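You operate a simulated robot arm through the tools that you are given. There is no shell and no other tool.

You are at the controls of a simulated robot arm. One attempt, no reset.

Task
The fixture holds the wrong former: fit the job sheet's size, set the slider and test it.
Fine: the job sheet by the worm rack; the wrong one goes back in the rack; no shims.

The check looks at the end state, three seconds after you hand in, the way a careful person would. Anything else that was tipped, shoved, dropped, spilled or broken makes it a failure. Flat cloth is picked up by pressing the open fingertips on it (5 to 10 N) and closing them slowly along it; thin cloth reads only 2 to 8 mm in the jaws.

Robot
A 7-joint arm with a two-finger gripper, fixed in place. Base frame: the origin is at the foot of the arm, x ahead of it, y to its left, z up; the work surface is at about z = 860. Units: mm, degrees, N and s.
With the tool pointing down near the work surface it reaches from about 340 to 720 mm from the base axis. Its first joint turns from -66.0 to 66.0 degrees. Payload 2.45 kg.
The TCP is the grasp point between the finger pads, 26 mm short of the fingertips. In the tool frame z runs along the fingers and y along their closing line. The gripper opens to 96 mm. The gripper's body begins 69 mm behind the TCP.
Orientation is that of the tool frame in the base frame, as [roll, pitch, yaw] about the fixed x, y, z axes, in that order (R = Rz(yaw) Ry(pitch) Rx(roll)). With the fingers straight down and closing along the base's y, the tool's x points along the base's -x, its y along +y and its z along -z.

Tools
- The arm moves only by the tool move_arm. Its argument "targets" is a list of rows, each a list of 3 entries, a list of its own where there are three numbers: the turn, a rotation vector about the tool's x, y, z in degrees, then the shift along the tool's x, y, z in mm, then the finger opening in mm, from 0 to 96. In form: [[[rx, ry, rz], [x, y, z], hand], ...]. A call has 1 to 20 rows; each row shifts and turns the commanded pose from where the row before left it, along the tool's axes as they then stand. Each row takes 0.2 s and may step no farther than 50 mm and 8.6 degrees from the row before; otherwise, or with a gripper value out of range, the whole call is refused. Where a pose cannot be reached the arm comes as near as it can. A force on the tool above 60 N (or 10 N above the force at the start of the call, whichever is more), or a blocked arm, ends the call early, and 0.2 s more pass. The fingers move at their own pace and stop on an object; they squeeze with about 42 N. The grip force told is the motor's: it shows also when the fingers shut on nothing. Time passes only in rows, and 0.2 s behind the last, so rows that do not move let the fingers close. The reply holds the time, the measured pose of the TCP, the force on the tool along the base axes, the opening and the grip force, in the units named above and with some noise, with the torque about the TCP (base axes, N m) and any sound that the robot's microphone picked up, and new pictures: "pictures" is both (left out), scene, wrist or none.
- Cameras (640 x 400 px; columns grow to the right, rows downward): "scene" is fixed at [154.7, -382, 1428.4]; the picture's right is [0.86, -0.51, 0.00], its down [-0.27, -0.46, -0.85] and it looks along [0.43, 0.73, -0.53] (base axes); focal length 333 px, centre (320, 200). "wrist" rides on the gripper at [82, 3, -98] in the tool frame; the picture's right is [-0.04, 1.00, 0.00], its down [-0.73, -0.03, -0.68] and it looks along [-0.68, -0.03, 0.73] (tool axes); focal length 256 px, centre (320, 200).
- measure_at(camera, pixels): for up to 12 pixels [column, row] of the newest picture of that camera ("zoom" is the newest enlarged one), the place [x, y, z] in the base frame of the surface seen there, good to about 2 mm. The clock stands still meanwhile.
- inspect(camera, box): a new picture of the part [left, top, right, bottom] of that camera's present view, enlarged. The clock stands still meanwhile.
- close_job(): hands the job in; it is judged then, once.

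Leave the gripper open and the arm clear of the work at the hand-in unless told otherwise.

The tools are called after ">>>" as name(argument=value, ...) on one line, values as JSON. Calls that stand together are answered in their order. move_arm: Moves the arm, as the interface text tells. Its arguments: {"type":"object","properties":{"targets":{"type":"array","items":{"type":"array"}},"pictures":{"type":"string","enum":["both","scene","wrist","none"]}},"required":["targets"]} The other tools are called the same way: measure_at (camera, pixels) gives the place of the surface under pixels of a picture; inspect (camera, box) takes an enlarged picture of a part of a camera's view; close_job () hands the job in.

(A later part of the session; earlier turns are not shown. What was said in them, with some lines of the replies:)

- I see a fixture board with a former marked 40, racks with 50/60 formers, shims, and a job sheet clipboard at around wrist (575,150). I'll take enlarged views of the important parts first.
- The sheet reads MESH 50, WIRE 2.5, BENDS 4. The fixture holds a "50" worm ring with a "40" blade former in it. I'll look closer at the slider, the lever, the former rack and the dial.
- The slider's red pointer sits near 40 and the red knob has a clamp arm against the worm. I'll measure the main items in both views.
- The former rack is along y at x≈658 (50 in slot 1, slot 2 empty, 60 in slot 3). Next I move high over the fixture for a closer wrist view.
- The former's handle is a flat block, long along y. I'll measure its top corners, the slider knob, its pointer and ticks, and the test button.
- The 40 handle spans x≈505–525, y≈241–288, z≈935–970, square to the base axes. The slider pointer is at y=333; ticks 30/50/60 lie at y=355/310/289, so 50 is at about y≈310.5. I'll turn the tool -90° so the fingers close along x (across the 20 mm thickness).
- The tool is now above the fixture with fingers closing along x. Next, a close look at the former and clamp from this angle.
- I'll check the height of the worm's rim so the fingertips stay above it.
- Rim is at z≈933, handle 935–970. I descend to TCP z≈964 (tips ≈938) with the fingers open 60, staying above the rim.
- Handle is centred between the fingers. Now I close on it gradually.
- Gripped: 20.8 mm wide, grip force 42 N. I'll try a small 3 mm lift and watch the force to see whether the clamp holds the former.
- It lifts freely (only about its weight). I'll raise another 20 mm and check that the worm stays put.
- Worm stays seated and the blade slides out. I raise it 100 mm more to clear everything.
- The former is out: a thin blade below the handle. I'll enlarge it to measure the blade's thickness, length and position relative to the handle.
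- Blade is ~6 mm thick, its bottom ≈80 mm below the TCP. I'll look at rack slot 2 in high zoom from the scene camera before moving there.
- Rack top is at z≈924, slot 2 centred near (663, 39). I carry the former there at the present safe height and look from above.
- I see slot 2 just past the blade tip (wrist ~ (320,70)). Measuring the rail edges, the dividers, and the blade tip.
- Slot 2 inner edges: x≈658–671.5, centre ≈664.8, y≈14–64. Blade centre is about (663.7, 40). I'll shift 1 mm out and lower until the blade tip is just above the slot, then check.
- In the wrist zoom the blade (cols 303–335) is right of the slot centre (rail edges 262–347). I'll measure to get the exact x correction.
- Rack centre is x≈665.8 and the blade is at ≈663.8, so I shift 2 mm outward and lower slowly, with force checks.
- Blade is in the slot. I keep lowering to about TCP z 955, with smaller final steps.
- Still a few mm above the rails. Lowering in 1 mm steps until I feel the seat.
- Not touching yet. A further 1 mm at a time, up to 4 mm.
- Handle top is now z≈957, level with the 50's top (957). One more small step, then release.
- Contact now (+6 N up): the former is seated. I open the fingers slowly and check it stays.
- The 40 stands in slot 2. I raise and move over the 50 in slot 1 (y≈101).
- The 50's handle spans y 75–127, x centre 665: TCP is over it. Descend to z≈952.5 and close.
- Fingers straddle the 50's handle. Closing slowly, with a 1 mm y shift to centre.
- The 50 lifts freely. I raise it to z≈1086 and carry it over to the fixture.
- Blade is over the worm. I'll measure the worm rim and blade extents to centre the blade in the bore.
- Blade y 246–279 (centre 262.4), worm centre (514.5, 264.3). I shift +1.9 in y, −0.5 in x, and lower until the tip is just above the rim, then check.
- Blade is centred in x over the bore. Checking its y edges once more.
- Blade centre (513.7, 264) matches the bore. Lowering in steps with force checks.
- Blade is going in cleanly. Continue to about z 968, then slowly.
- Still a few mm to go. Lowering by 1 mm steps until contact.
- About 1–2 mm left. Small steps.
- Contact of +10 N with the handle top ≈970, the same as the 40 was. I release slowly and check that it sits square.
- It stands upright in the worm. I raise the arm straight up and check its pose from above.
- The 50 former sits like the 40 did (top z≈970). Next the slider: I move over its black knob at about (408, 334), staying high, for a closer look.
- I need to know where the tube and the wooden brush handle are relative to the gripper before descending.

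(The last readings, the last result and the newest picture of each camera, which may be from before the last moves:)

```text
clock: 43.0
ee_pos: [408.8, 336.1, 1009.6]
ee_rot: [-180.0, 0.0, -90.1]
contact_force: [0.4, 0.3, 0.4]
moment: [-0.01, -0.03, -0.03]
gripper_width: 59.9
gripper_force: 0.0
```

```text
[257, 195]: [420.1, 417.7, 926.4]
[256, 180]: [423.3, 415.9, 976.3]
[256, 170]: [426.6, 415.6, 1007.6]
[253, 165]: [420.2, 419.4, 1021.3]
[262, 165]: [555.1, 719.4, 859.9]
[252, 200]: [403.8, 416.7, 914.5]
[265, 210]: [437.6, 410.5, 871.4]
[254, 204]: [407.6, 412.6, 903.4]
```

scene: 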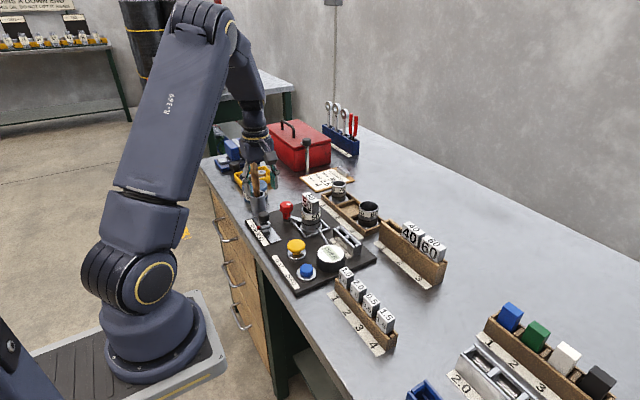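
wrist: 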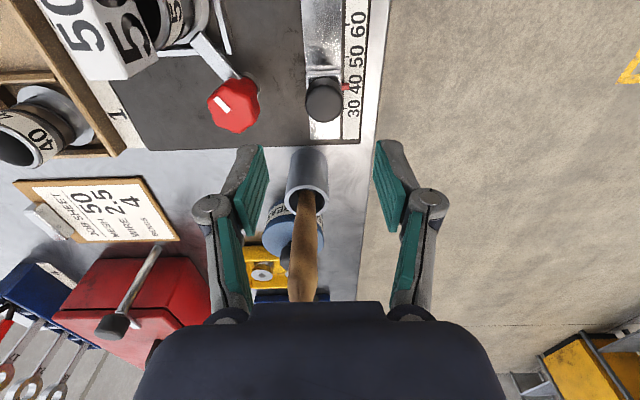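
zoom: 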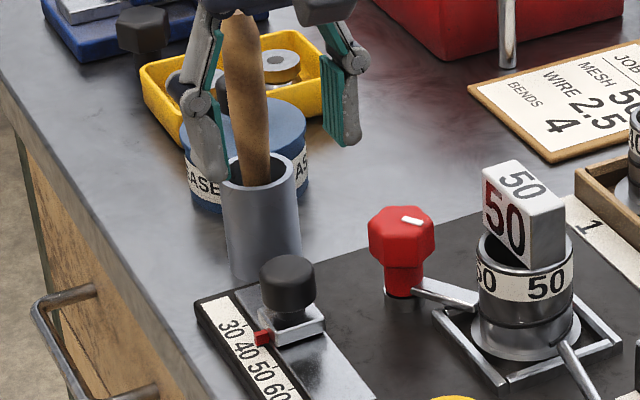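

Brush handle is at y≈416, well clear of a gripper at y≈333. Slider knob: centre (406, 333), ~28 mm across, top z 918. I centre and descend to TCP z≈921 (tips ≈895).

>>> move_arm(targets=[[[0, 0, 0], [3, 2.6, 20], 60], [[0, 0, 0], [0, 0, 25], 60], [[0, 0, 0], [0, 0, 25], 55], [[0, 0, 0], [0, 0, 13], 50], [[0, 0, 0], [0, 0, 5], 50], [[0, 0, 0], [0, 0, 0], 50]])

>>> inspect(camera="scene", box=[235, 160, 305, 240])

>>> inspect(camera="wrist", box=[230, 50, 410, 270])

```text
clock: 44.4
ee_pos: [405.4, 333.0, 920.4]
ee_rot: [-179.9, 0.0, -90.0]
contact_force: [0.4, 0.6, -0.3]
moment: [0.0, 0.0, -0.03]
gripper_width: 49.7
gripper_force: 0.1
```

scene: 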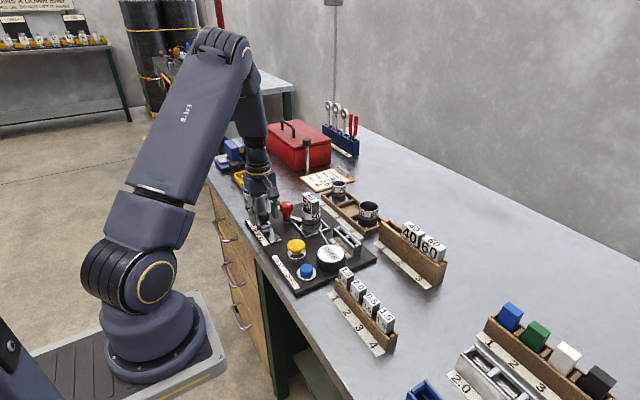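
wrist: 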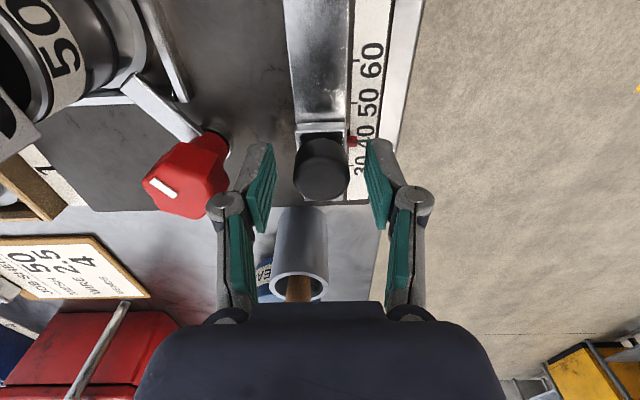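

```text
5.00 times, centred on (270, 200) of scene
```

zoom: 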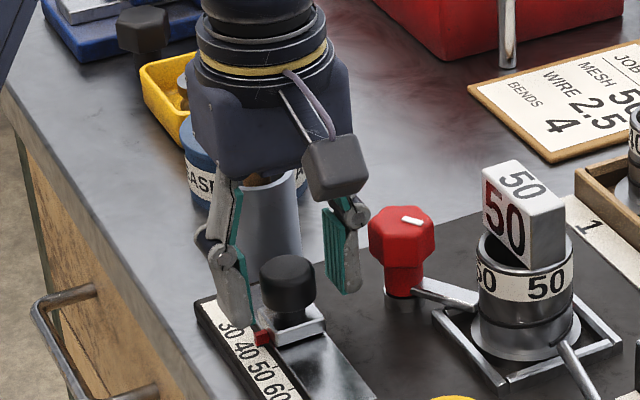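

```text
1.82 times, centred on (320, 160) of wrist
```

zoom: 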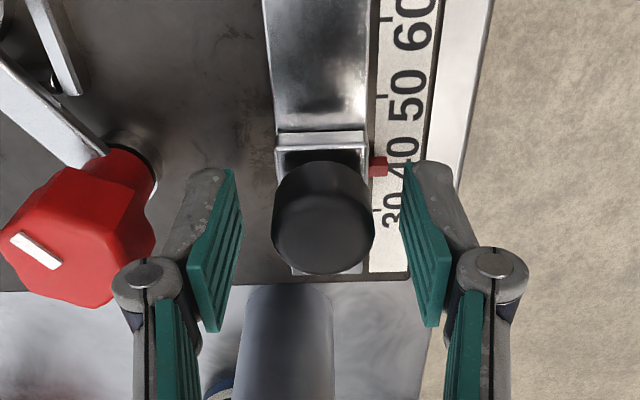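

Fingers straddle the knob and line up in y. Closing gently.

>>> move_arm(targets=[[[0, 0, 0], [0, 0, 0], 42], [[0, 0, 0], [0, 0, 0], 35], [[0, 0, 0], [0, 0, 0], 30], [[0, 0, 0], [0, 0, 0], 27], [[0, 0, 0], [0, 0, 0], 24], [[0, 0, 0], [0, 0, 0], 24]])

>>> inspect(camera="wrist", box=[250, 50, 410, 210])

```text
clock: 45.8
ee_pos: [404.7, 333.2, 920.4]
ee_rot: [179.9, -0.2, -89.9]
contact_force: [-7.8, -1.0, 2.5]
moment: [-0.1, 0.15, 0.02]
gripper_width: 29.1
gripper_force: 44.6
```

scene: 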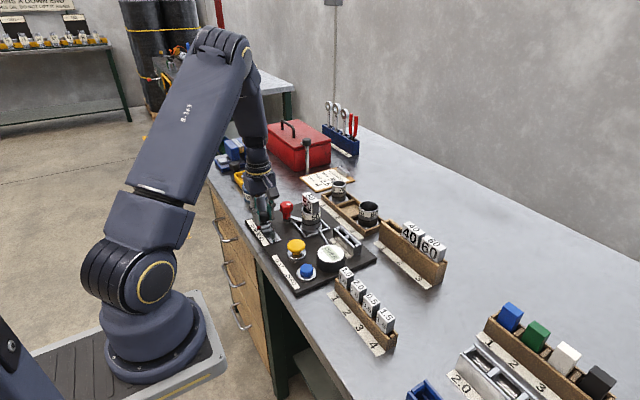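
wrist: 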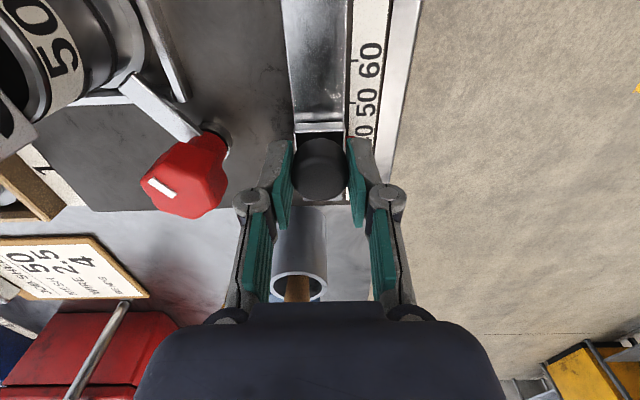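

```text
2.50 times, centred on (330, 130) of wrist
```

zoom: 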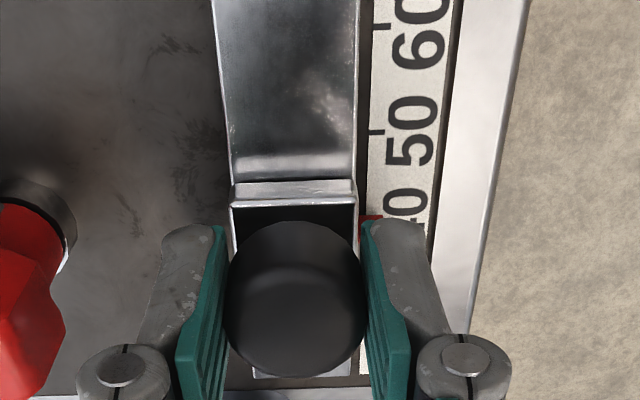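

Gripped (29 mm). Now I slide it along −y toward 50: first 11 mm with force watch.

>>> move_arm(targets=[[[0, 0, 0], [0, 0.8, 0], 24], [[0, 0, 0], [3, 0, 0], 24], [[0, 0, 0], [4, 0, 0], 24], [[0, 0, 0], [4, 0, 0], 24], [[0, 0, 0], [0, 0, 0], 24]])

>>> inspect(camera="wrist", box=[250, 50, 410, 210])

```text
clock: 47.0
ee_pos: [404.5, 320.8, 920.8]
ee_rot: [180.0, 0.0, -90.0]
contact_force: [-6.0, 1.5, -9.8]
moment: [0.23, 0.09, -0.04]
gripper_width: 29.0
gripper_force: 44.4
```

scene: 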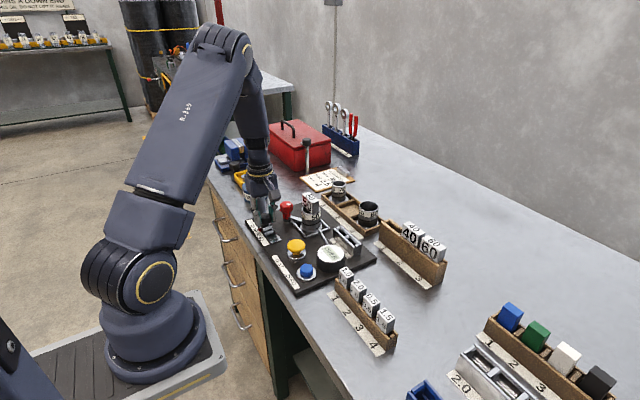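
wrist: 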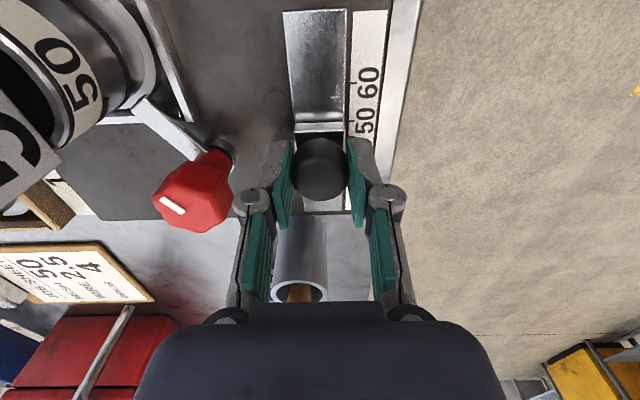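

```text
2.50 times, centred on (330, 130) of wrist
```

zoom: 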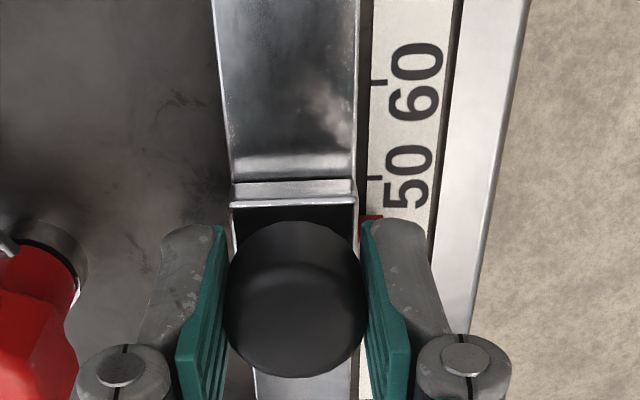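

Slides easily. The 50 tick (zoom row 178) is ~10 mm from the pointer (row ~220). I move 10.5 mm more.

>>> move_arm(targets=[[[0, 0, 0], [4, 0, 0], 24], [[0, 0, 0], [4, 0, 0], 24], [[0, 0, 0], [2.5, 0, 0], 24], [[0, 0, 0], [0, 0, 0], 24], [[0, 0, 0], [0, 0, 0], 24]])

>>> inspect(camera="wrist", box=[310, 90, 390, 170])

>>> inspect(camera="scene", box=[240, 205, 300, 250])

```text
clock: 48.2
ee_pos: [405.0, 310.6, 920.4]
ee_rot: [180.0, 0.0, -89.9]
contact_force: [-5.4, -0.3, -6.2]
moment: [0.02, 0.14, -0.01]
gripper_width: 29.2
gripper_force: 45.1
```

scene: 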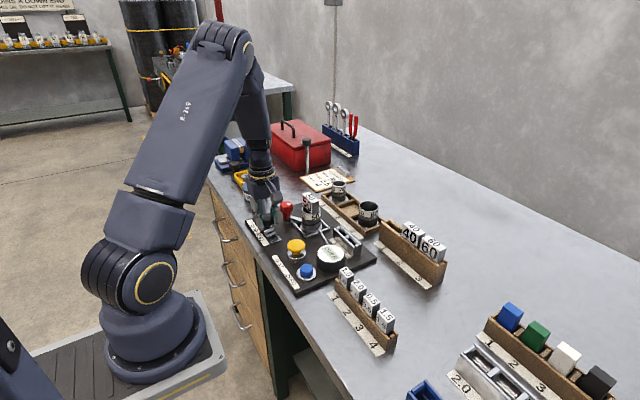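
wrist: 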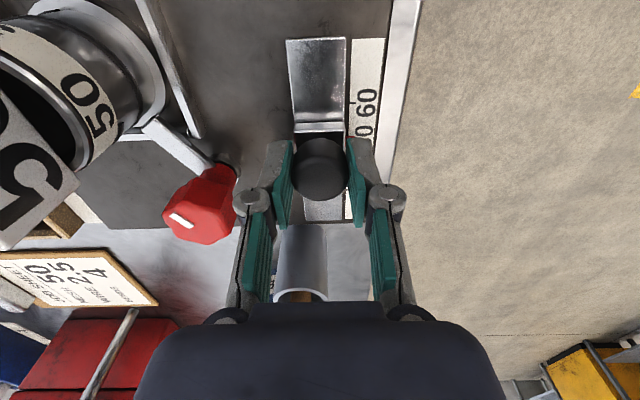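

```text
5.00 times, centred on (350, 130) of wrist
```

zoom: 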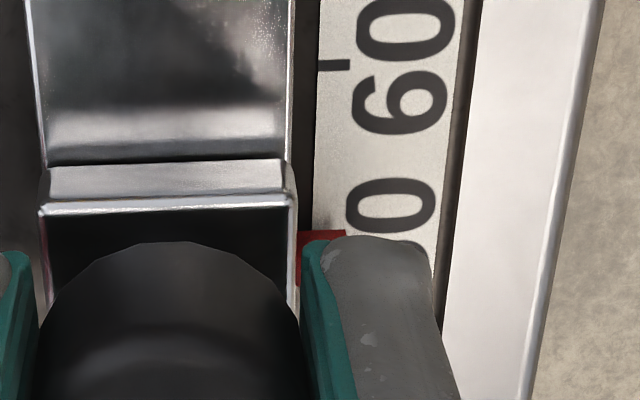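

```text
8.89 times, centred on (270, 228) of scene
```

zoom: 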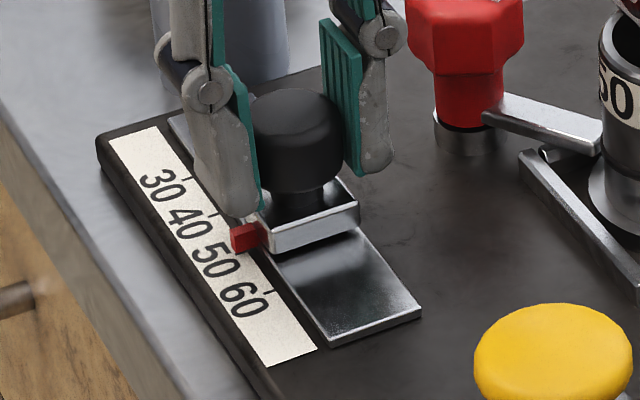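

Pointer now lies relative to the 50 tick just as it lay to the 40 tick at the start. Release and raise, then verify.

>>> move_arm(targets=[[[0, 0, 0], [0, 0, 0], 30], [[0, 0, 0], [0, 0, 0], 36], [[0, 0, 0], [0, 0, 0], 45], [[0, 0, 0], [0, 0, 0], 50], [[0, 0, 0], [0, 0, -20], 50], [[0, 0, 0], [0, 0, -35], 55], [[0, 0, 0], [0, 0, -35], 60], [[0, 0, 0], [0, 0, 0], 60], [[0, 0, 0], [0, 0, 0], 60]])

>>> inspect(camera="wrist", box=[280, 0, 400, 140])

>>> inspect(camera="scene", box=[240, 205, 300, 250])

```text
clock: 50.2
ee_pos: [404.7, 311.6, 1012.8]
ee_rot: [-179.9, 0.1, -90.1]
contact_force: [0.6, 0.4, -0.3]
moment: [0.01, -0.01, -0.01]
gripper_width: 60.3
gripper_force: 0.1
```

scene: 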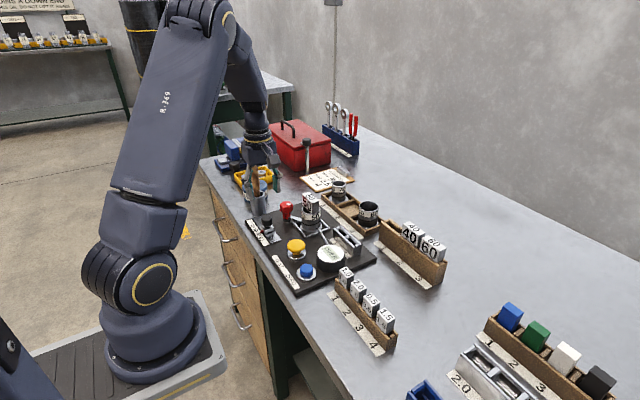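
wrist: 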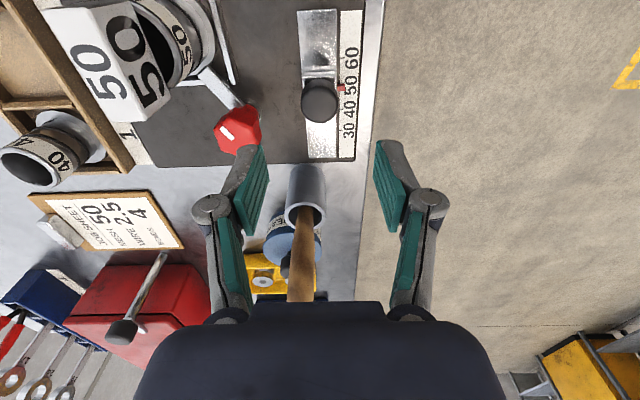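

```text
2.86 times, centred on (340, 70) of wrist
```

zoom: 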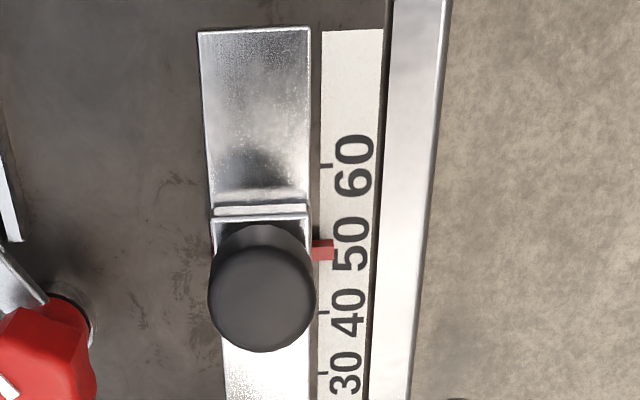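

```text
8.89 times, centred on (270, 228) of scene
```

zoom: 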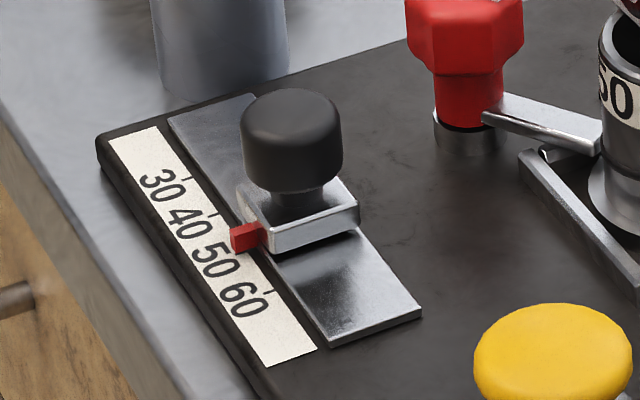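

Measure pointer against the visible ticks.

>>> measure_at(camera="wrist", pixels=[[340.7, 86], [340.7, 88.5], [343, 87.5], [342.1, 57.8], [340.7, 109.5], [340.7, 130.5], [338.5, 87]])

>>> measure_at(camera="zoom", pixels=[[246, 232], [244, 243], [237, 236], [186, 179], [213, 214], [270, 291]])

```text
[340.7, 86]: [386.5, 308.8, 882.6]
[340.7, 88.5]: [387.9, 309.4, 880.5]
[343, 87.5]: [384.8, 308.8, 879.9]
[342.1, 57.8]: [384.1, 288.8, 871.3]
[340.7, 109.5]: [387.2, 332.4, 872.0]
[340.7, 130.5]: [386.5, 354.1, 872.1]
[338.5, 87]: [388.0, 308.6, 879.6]
```

```text
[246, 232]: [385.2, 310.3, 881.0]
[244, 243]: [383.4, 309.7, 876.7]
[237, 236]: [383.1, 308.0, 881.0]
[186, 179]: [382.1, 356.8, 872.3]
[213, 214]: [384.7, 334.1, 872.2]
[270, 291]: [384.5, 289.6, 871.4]
```

By ray geometry the pointer is within about 1 mm of the 50 tick. Next: move over the yellow TEST button (about (424,185), top z 911), closing the fingers on the way.

>>> move_arm(targets=[[[0, 0, 0], [30, -4.5, 0], 40], [[0, 0, 0], [32, -5, 0], 20], [[0, 0, 0], [32, -5, 0], 0], [[0, 0, 0], [32, -4.5, 0], 0], [[0, 0, 0], [0, 0, 0], 0], [[0, 0, 0], [0, 0, 0], 0], [[0, 0, 0], [0, 0, 0], 0]])

>>> inspect(camera="wrist", box=[240, 0, 400, 160])

>>> inspect(camera="scene", box=[250, 180, 380, 290])

```text
clock: 51.8
ee_pos: [423.3, 184.0, 1009.8]
ee_rot: [180.0, 0.1, -90.0]
contact_force: [-0.4, -0.7, -0.1]
moment: [-0.04, 0.02, 0.02]
gripper_width: 0.0
gripper_force: 28.0
```

scene: 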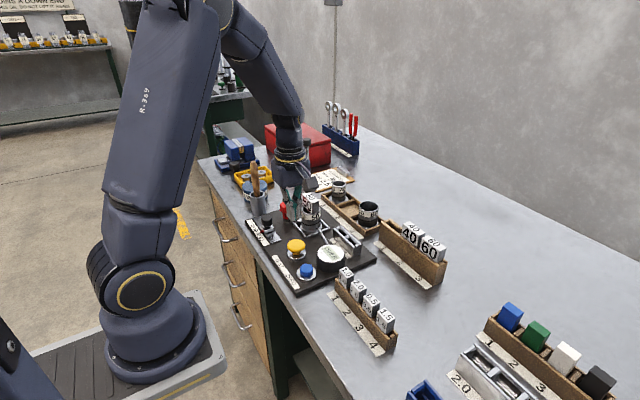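
wrist: 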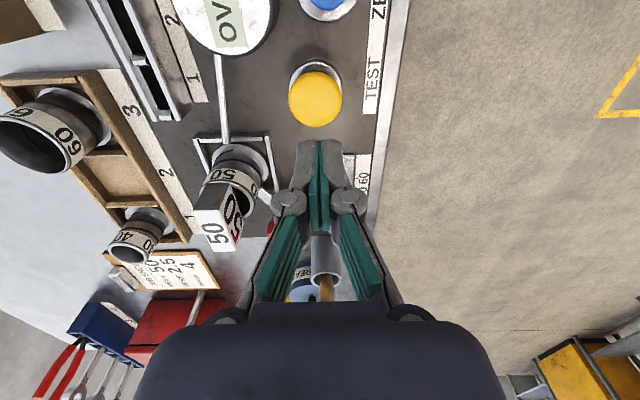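

```text
2.50 times, centred on (320, 80) of wrist
```

zoom: 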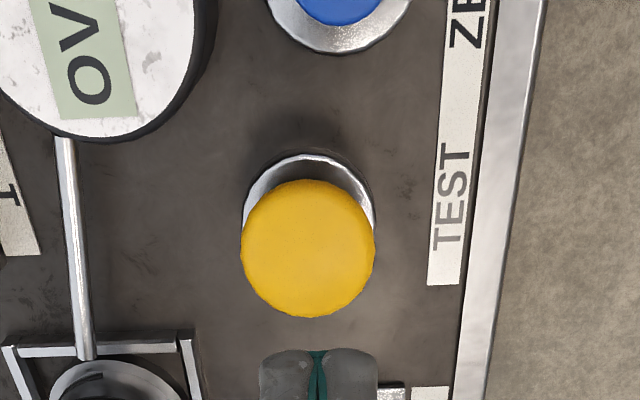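

```text
3.64 times, centred on (315, 235) of scene
```

zoom: 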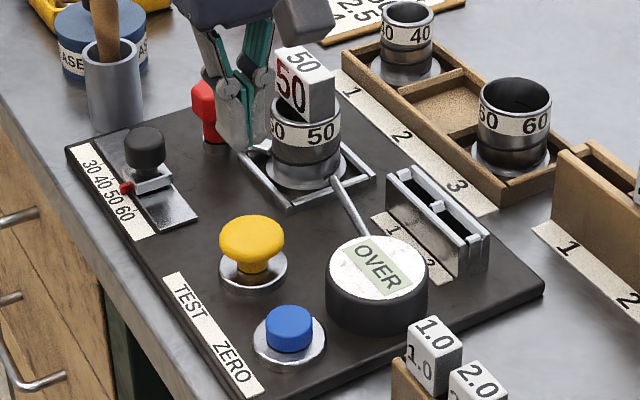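

>>> measure_at(camera="wrist", pixels=[[315.2, 99.2], [290, 99], [340, 99], [315, 75], [315, 124]])

>>> inspect(camera="scene", box=[275, 230, 325, 285])

>>> measure_at(camera="zoom", pixels=[[250, 60], [190, 70], [320, 70], [255, 150], [330, 160]])

```text
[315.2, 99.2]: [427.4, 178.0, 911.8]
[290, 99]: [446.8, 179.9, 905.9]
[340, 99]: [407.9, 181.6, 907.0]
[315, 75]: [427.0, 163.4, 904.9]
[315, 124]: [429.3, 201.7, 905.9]
```

```text
7.27 times, centred on (300, 258) of scene
```

zoom: 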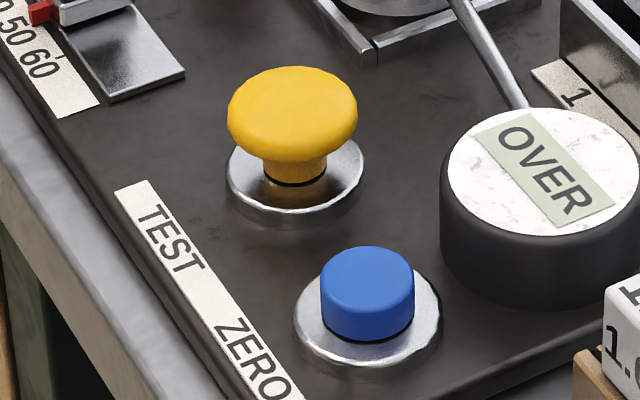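

```text
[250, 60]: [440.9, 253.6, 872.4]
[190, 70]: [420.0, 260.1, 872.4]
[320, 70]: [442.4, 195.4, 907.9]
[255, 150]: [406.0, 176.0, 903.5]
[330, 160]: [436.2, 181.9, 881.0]
```

Yellow button centre (427.5, 181.5), top z≈912. I centre over it and descend to just above (TCP z≈944).

>>> move_arm(targets=[[[0, 0, 0], [3, -4, 20], 0], [[0, 0, 0], [0, 0, 25], 0], [[0, 0, 0], [0, 0, 15], 0], [[0, 0, 0], [0, 0, 5], 0], [[0, 0, 0], [0, 0, 0], 0]])

>>> inspect(camera="scene", box=[265, 200, 365, 290])

```text
clock: 53.0
ee_pos: [428.8, 180.9, 945.1]
ee_rot: [180.0, 0.0, -89.9]
contact_force: [-1.2, 0.1, 0.8]
moment: [-0.06, -0.02, 0.03]
gripper_width: 0.0
gripper_force: 29.0
```

scene: 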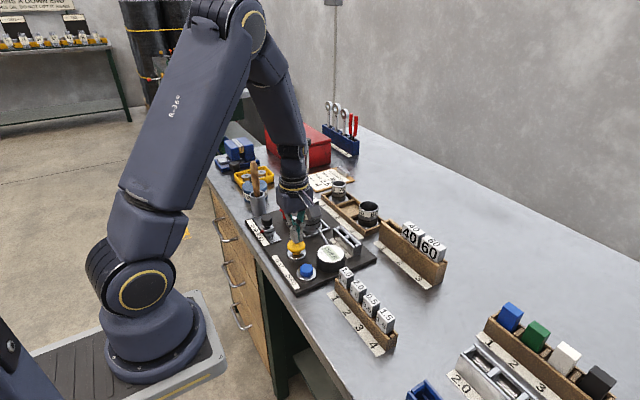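
wrist: 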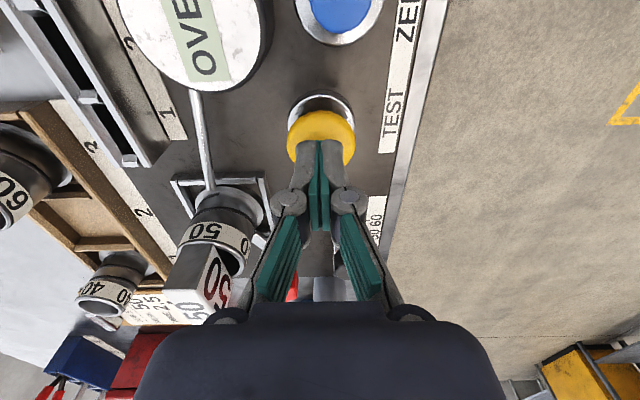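

```text
4.44 times, centred on (315, 245) of scene
```

zoom: 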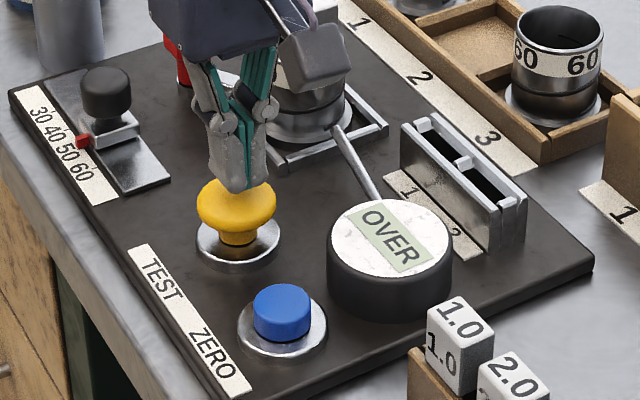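

Fingertips are right over the button. Pressing in small steps; the call stops on high force.

>>> move_arm(targets=[[[0, 0, 0], [0, 0, 3], 0], [[0, 0, 0], [0, 0, 2], 0], [[0, 0, 0], [0, 0, 1], 0], [[0, 0, 0], [0, 0, 1], 0], [[0, 0, 0], [0, 0, 1], 0], [[0, 0, 0], [0, 0, 1], 0], [[0, 0, 0], [0, 0, 0], 0]])

>>> inspect(camera="scene", box=[265, 200, 365, 290])

```text
clock: 54.6
ee_pos: [427.0, 181.7, 937.1]
ee_rot: [180.0, 0.0, -90.0]
contact_force: [-0.2, -0.4, 1.2]
moment: [0.0, -0.04, -0.02]
gripper_width: 0.2
gripper_force: 27.7
```

scene: 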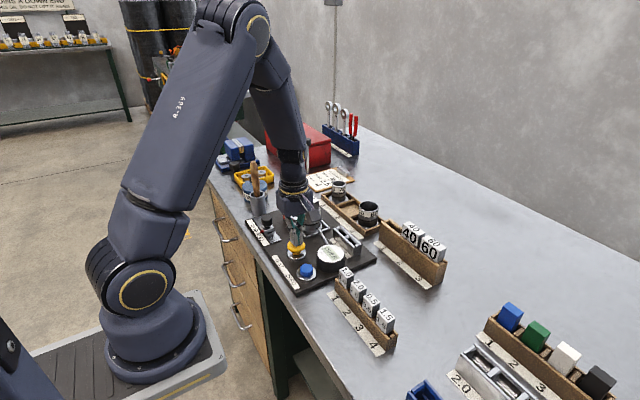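
wrist: 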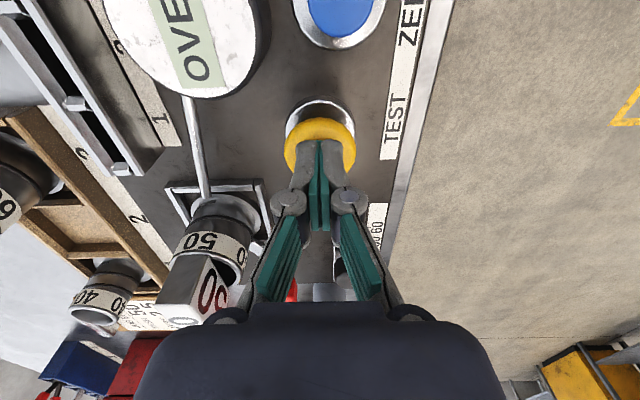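

```text
4.44 times, centred on (315, 245) of scene
```

zoom: 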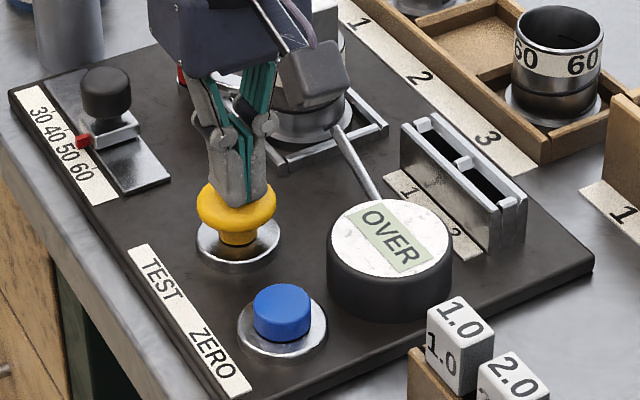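

Touching the top, barely any force. Continue pressing 1 mm at a time.

>>> move_arm(targets=[[[0, 0, 0], [0, 0, 1], 0], [[0, 0, 0], [0, 0, 1], 0], [[0, 0, 0], [0, 0, 1], 0], [[0, 0, 0], [0, 0, 1], 0], [[0, 0, 0], [0, 0, 0], 0]])

>>> inspect(camera="scene", box=[265, 200, 365, 290])

```text
clock: 55.8
ee_pos: [428.1, 181.6, 933.3]
ee_rot: [-180.0, -0.1, -90.0]
contact_force: [-0.3, -1.1, 2.9]
moment: [-0.02, 0.06, 0.0]
gripper_width: 6.1
gripper_force: 28.2
heard: click
```

scene: 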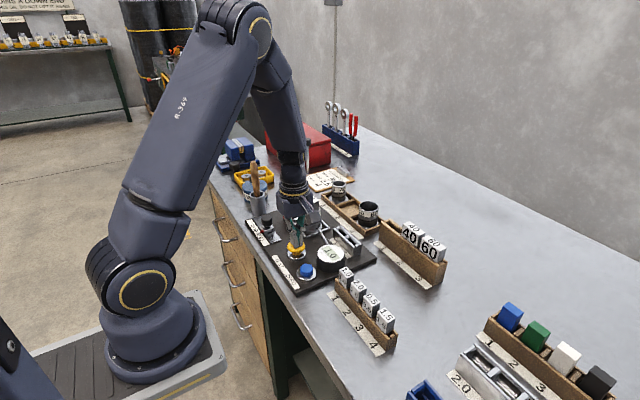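
wrist: 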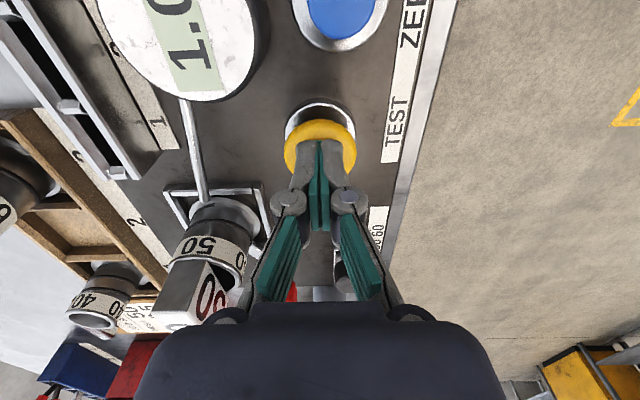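

```text
4.44 times, centred on (315, 245) of scene
```

zoom: 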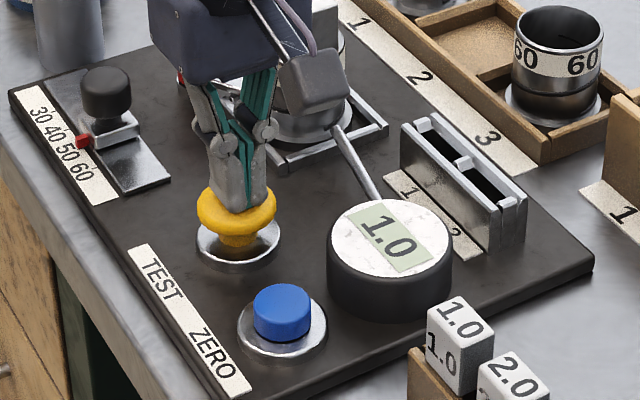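

Click heard; the dial now reads 1.0. I raise off the button and read the dial again.

>>> move_arm(targets=[[[0, 0, 0], [0, 0, -3], 0], [[0, 0, 0], [0, 0, -10], 0], [[0, 0, 0], [0, 0, -30], 0], [[0, 0, 0], [0, 0, -40], 0], [[0, 0, 0], [0, 0, 0], 0], [[0, 0, 0], [0, 0, 0], 0]])

>>> inspect(camera="scene", box=[235, 170, 395, 300])

>>> inspect(camera="scene", box=[280, 180, 350, 240])

```text
clock: 57.2
ee_pos: [426.6, 184.2, 1016.9]
ee_rot: [-180.0, 0.0, -90.0]
contact_force: [-0.7, 0.1, -0.3]
moment: [0.01, 0.01, 0.02]
gripper_width: 0.0
gripper_force: 28.4
```

scene: 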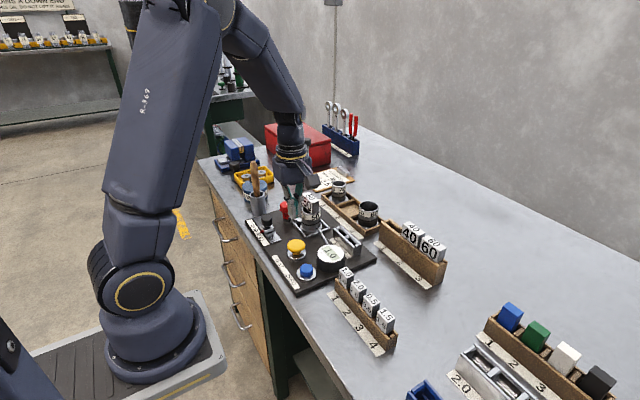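
wrist: 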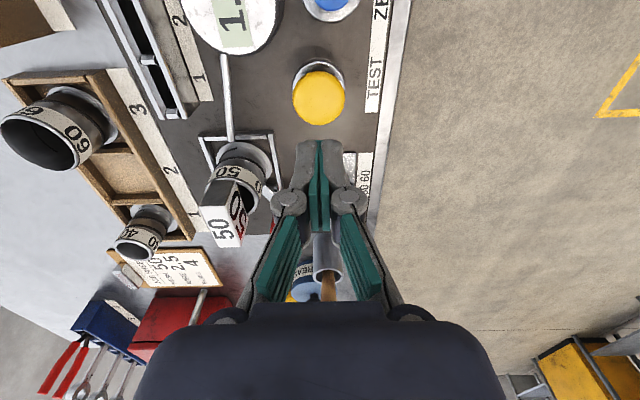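

```text
3.08 times, centred on (315, 235) of scene
```

zoom: 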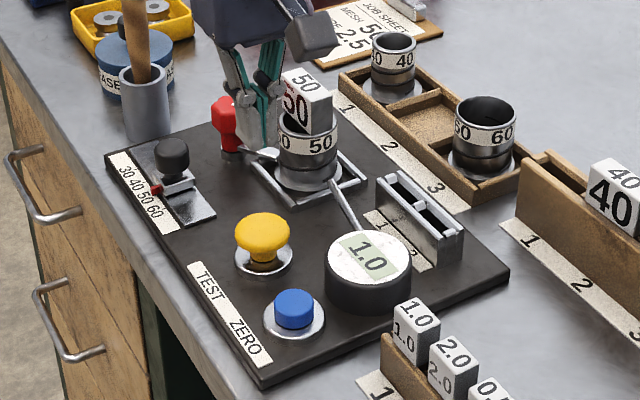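

```text
6.67 times, centred on (315, 210) of scene
```

zoom: 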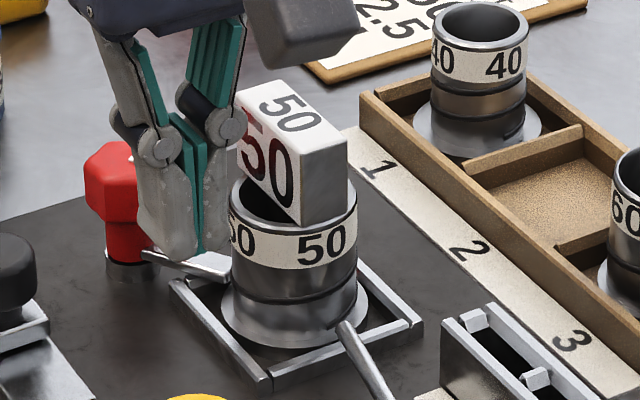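

Dial holds 1.0, the 50 former is in the worm, slider is on 50, the 40 is in rack slot 2. Now I raise the arm, open the gripper and move clear.

>>> move_arm(targets=[[[0, 0, 0], [0, 0, -40], 0], [[0, 0, 0], [0, 0, -45], 20], [[0, 0, 0], [0, 0, -45], 50], [[0, 0, 0], [15, -5, -40], 80], [[0, 0, 0], [35, -10, -20], 96], [[0, 0, 0], [40, -10, 0], 96], [[0, 0, 0], [40, -10, 0], 96], [[0, 0, 0], [40, -10, 0], 96], [[0, 0, 0], [25, -10, 0], 96], [[0, 0, 0], [0, 0, 0], 96], [[0, 0, 0], [0, 0, 0], 96]])

>>> inspect(camera="scene", box=[240, 160, 460, 300])

>>> inspect(camera="scene", box=[240, 205, 300, 250])

>>> inspect(camera="scene", box=[370, 190, 460, 280])

>>> inspect(camera="scene", box=[275, 180, 345, 245])

```text
clock: 59.6
ee_pos: [482.6, -12.0, 1206.6]
ee_rot: [179.9, 0.0, -89.9]
contact_force: [-0.2, -0.8, 0.4]
moment: [-0.04, -0.02, 0.0]
gripper_width: 96.5
gripper_force: 0.0
```

scene: 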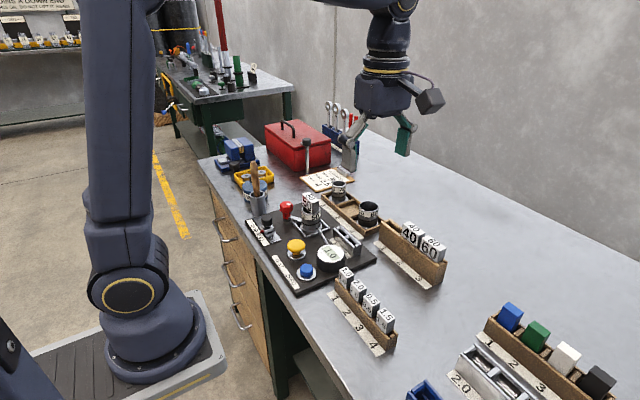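
wrist: 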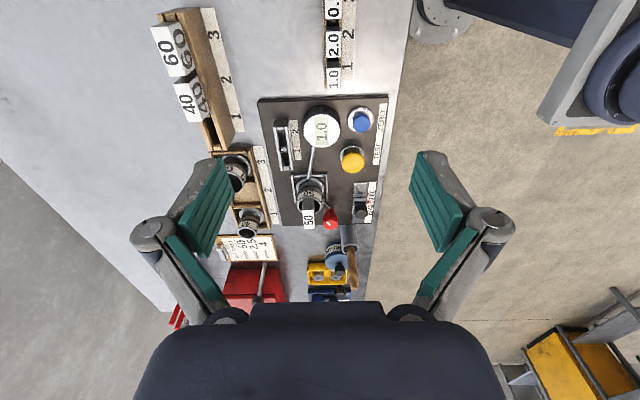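

```text
2.86 times, centred on (350, 230) of scene
```

zoom: 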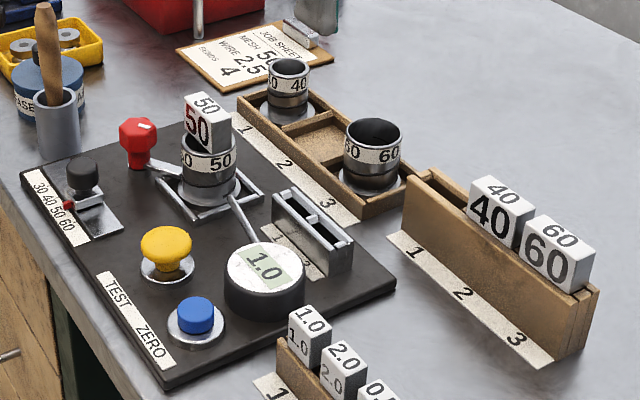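

```text
8.89 times, centred on (270, 228) of scene
```

zoom: 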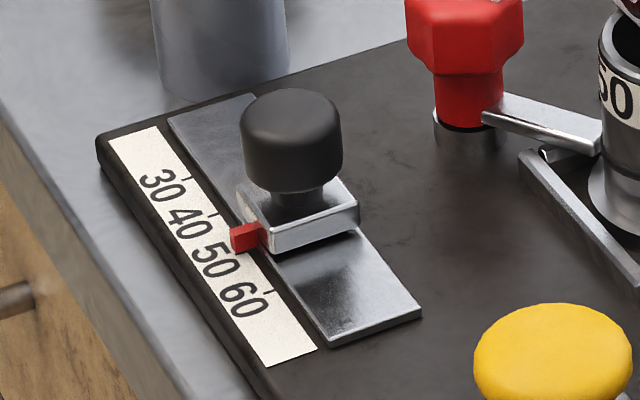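

```text
4.44 times, centred on (415, 235) of scene
```

zoom: 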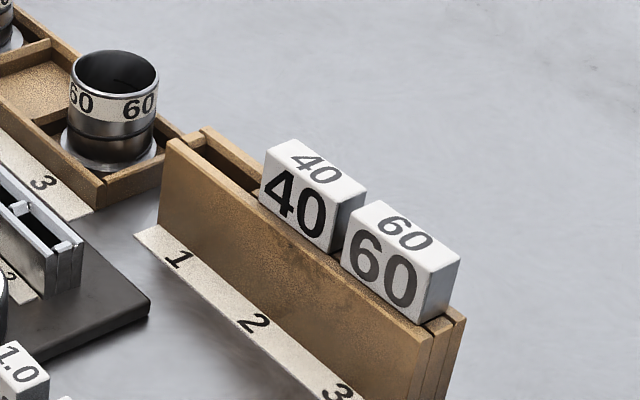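

```text
6.15 times, centred on (310, 212) of scene
```

zoom: 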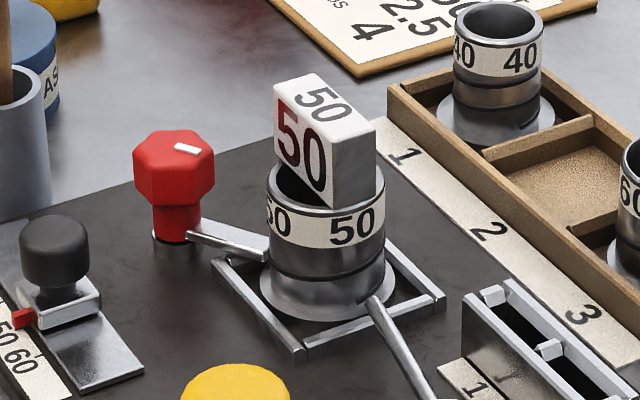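

Everything else looks in place. I'll make one finer check of the slider pointer against the ticks before handing in.

>>> inspect(camera="scene", box=[250, 216, 278, 240])

>>> measure_at(camera="zoom", pixels=[[215, 220], [250, 225], [280, 225], [250, 250], [230, 270], [270, 265], [290, 240]])

>>> inspect(camera="wrist", box=[345, 175, 385, 225])

```text
16.00 times, centred on (264, 228) of scene
```

zoom: 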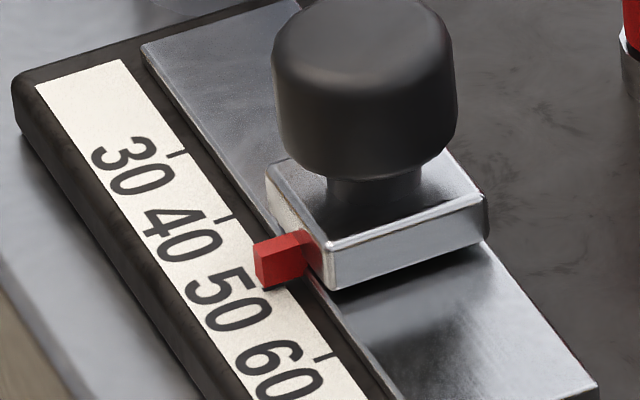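

```text
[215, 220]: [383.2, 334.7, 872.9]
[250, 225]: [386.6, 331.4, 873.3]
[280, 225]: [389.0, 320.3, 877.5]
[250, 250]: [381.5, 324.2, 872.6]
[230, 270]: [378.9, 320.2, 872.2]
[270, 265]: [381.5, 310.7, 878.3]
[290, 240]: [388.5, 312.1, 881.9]
```

```text
8.00 times, centred on (365, 200) of wrist
```

zoom: 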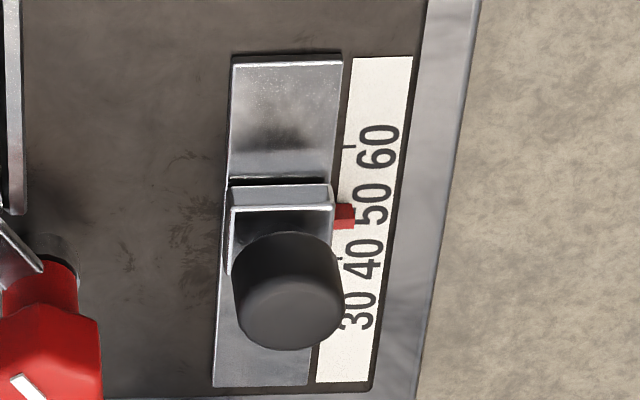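

The pointer is within about 1–2 mm of the 50 tick, with 22 mm between ticks. The state of the job:
- **Fixture:** the 50 former is seated in the 50 worm.
- **Rack:** the 40 is back in slot 2.
- **Test:** done, and the dial reads 1.0.
- **Shims:** none used.
- **Arm:** clear, with the gripper open.

I'm handing in now.

>>> close_job()

```text
The job is handed in.
```

I swapped the former, set the slider and ran the test, and the job is handed in. I haven't seen the check's verdict.

- **Former:** the job sheet by the worm rack says mesh 50, so the 50 former is now in the fixture's worm. The wrong one, the 40, is back in the former rack in slot 2, which was the empty slot.
- **Slider:** the pointer is on 50, within about 1–2 mm of the tick; the ticks are 22 mm apart.
- **Test:** I pressed TEST once and heard the click. The dial went from OVER to 1.0 and stayed there.
- **Left alone:** I fitted no shims, as you said, and did not touch ZERO or the red clamp knob.

The arm is clear of the work with the gripper open, and I saw nothing else shifted or tipped in the final pictures.
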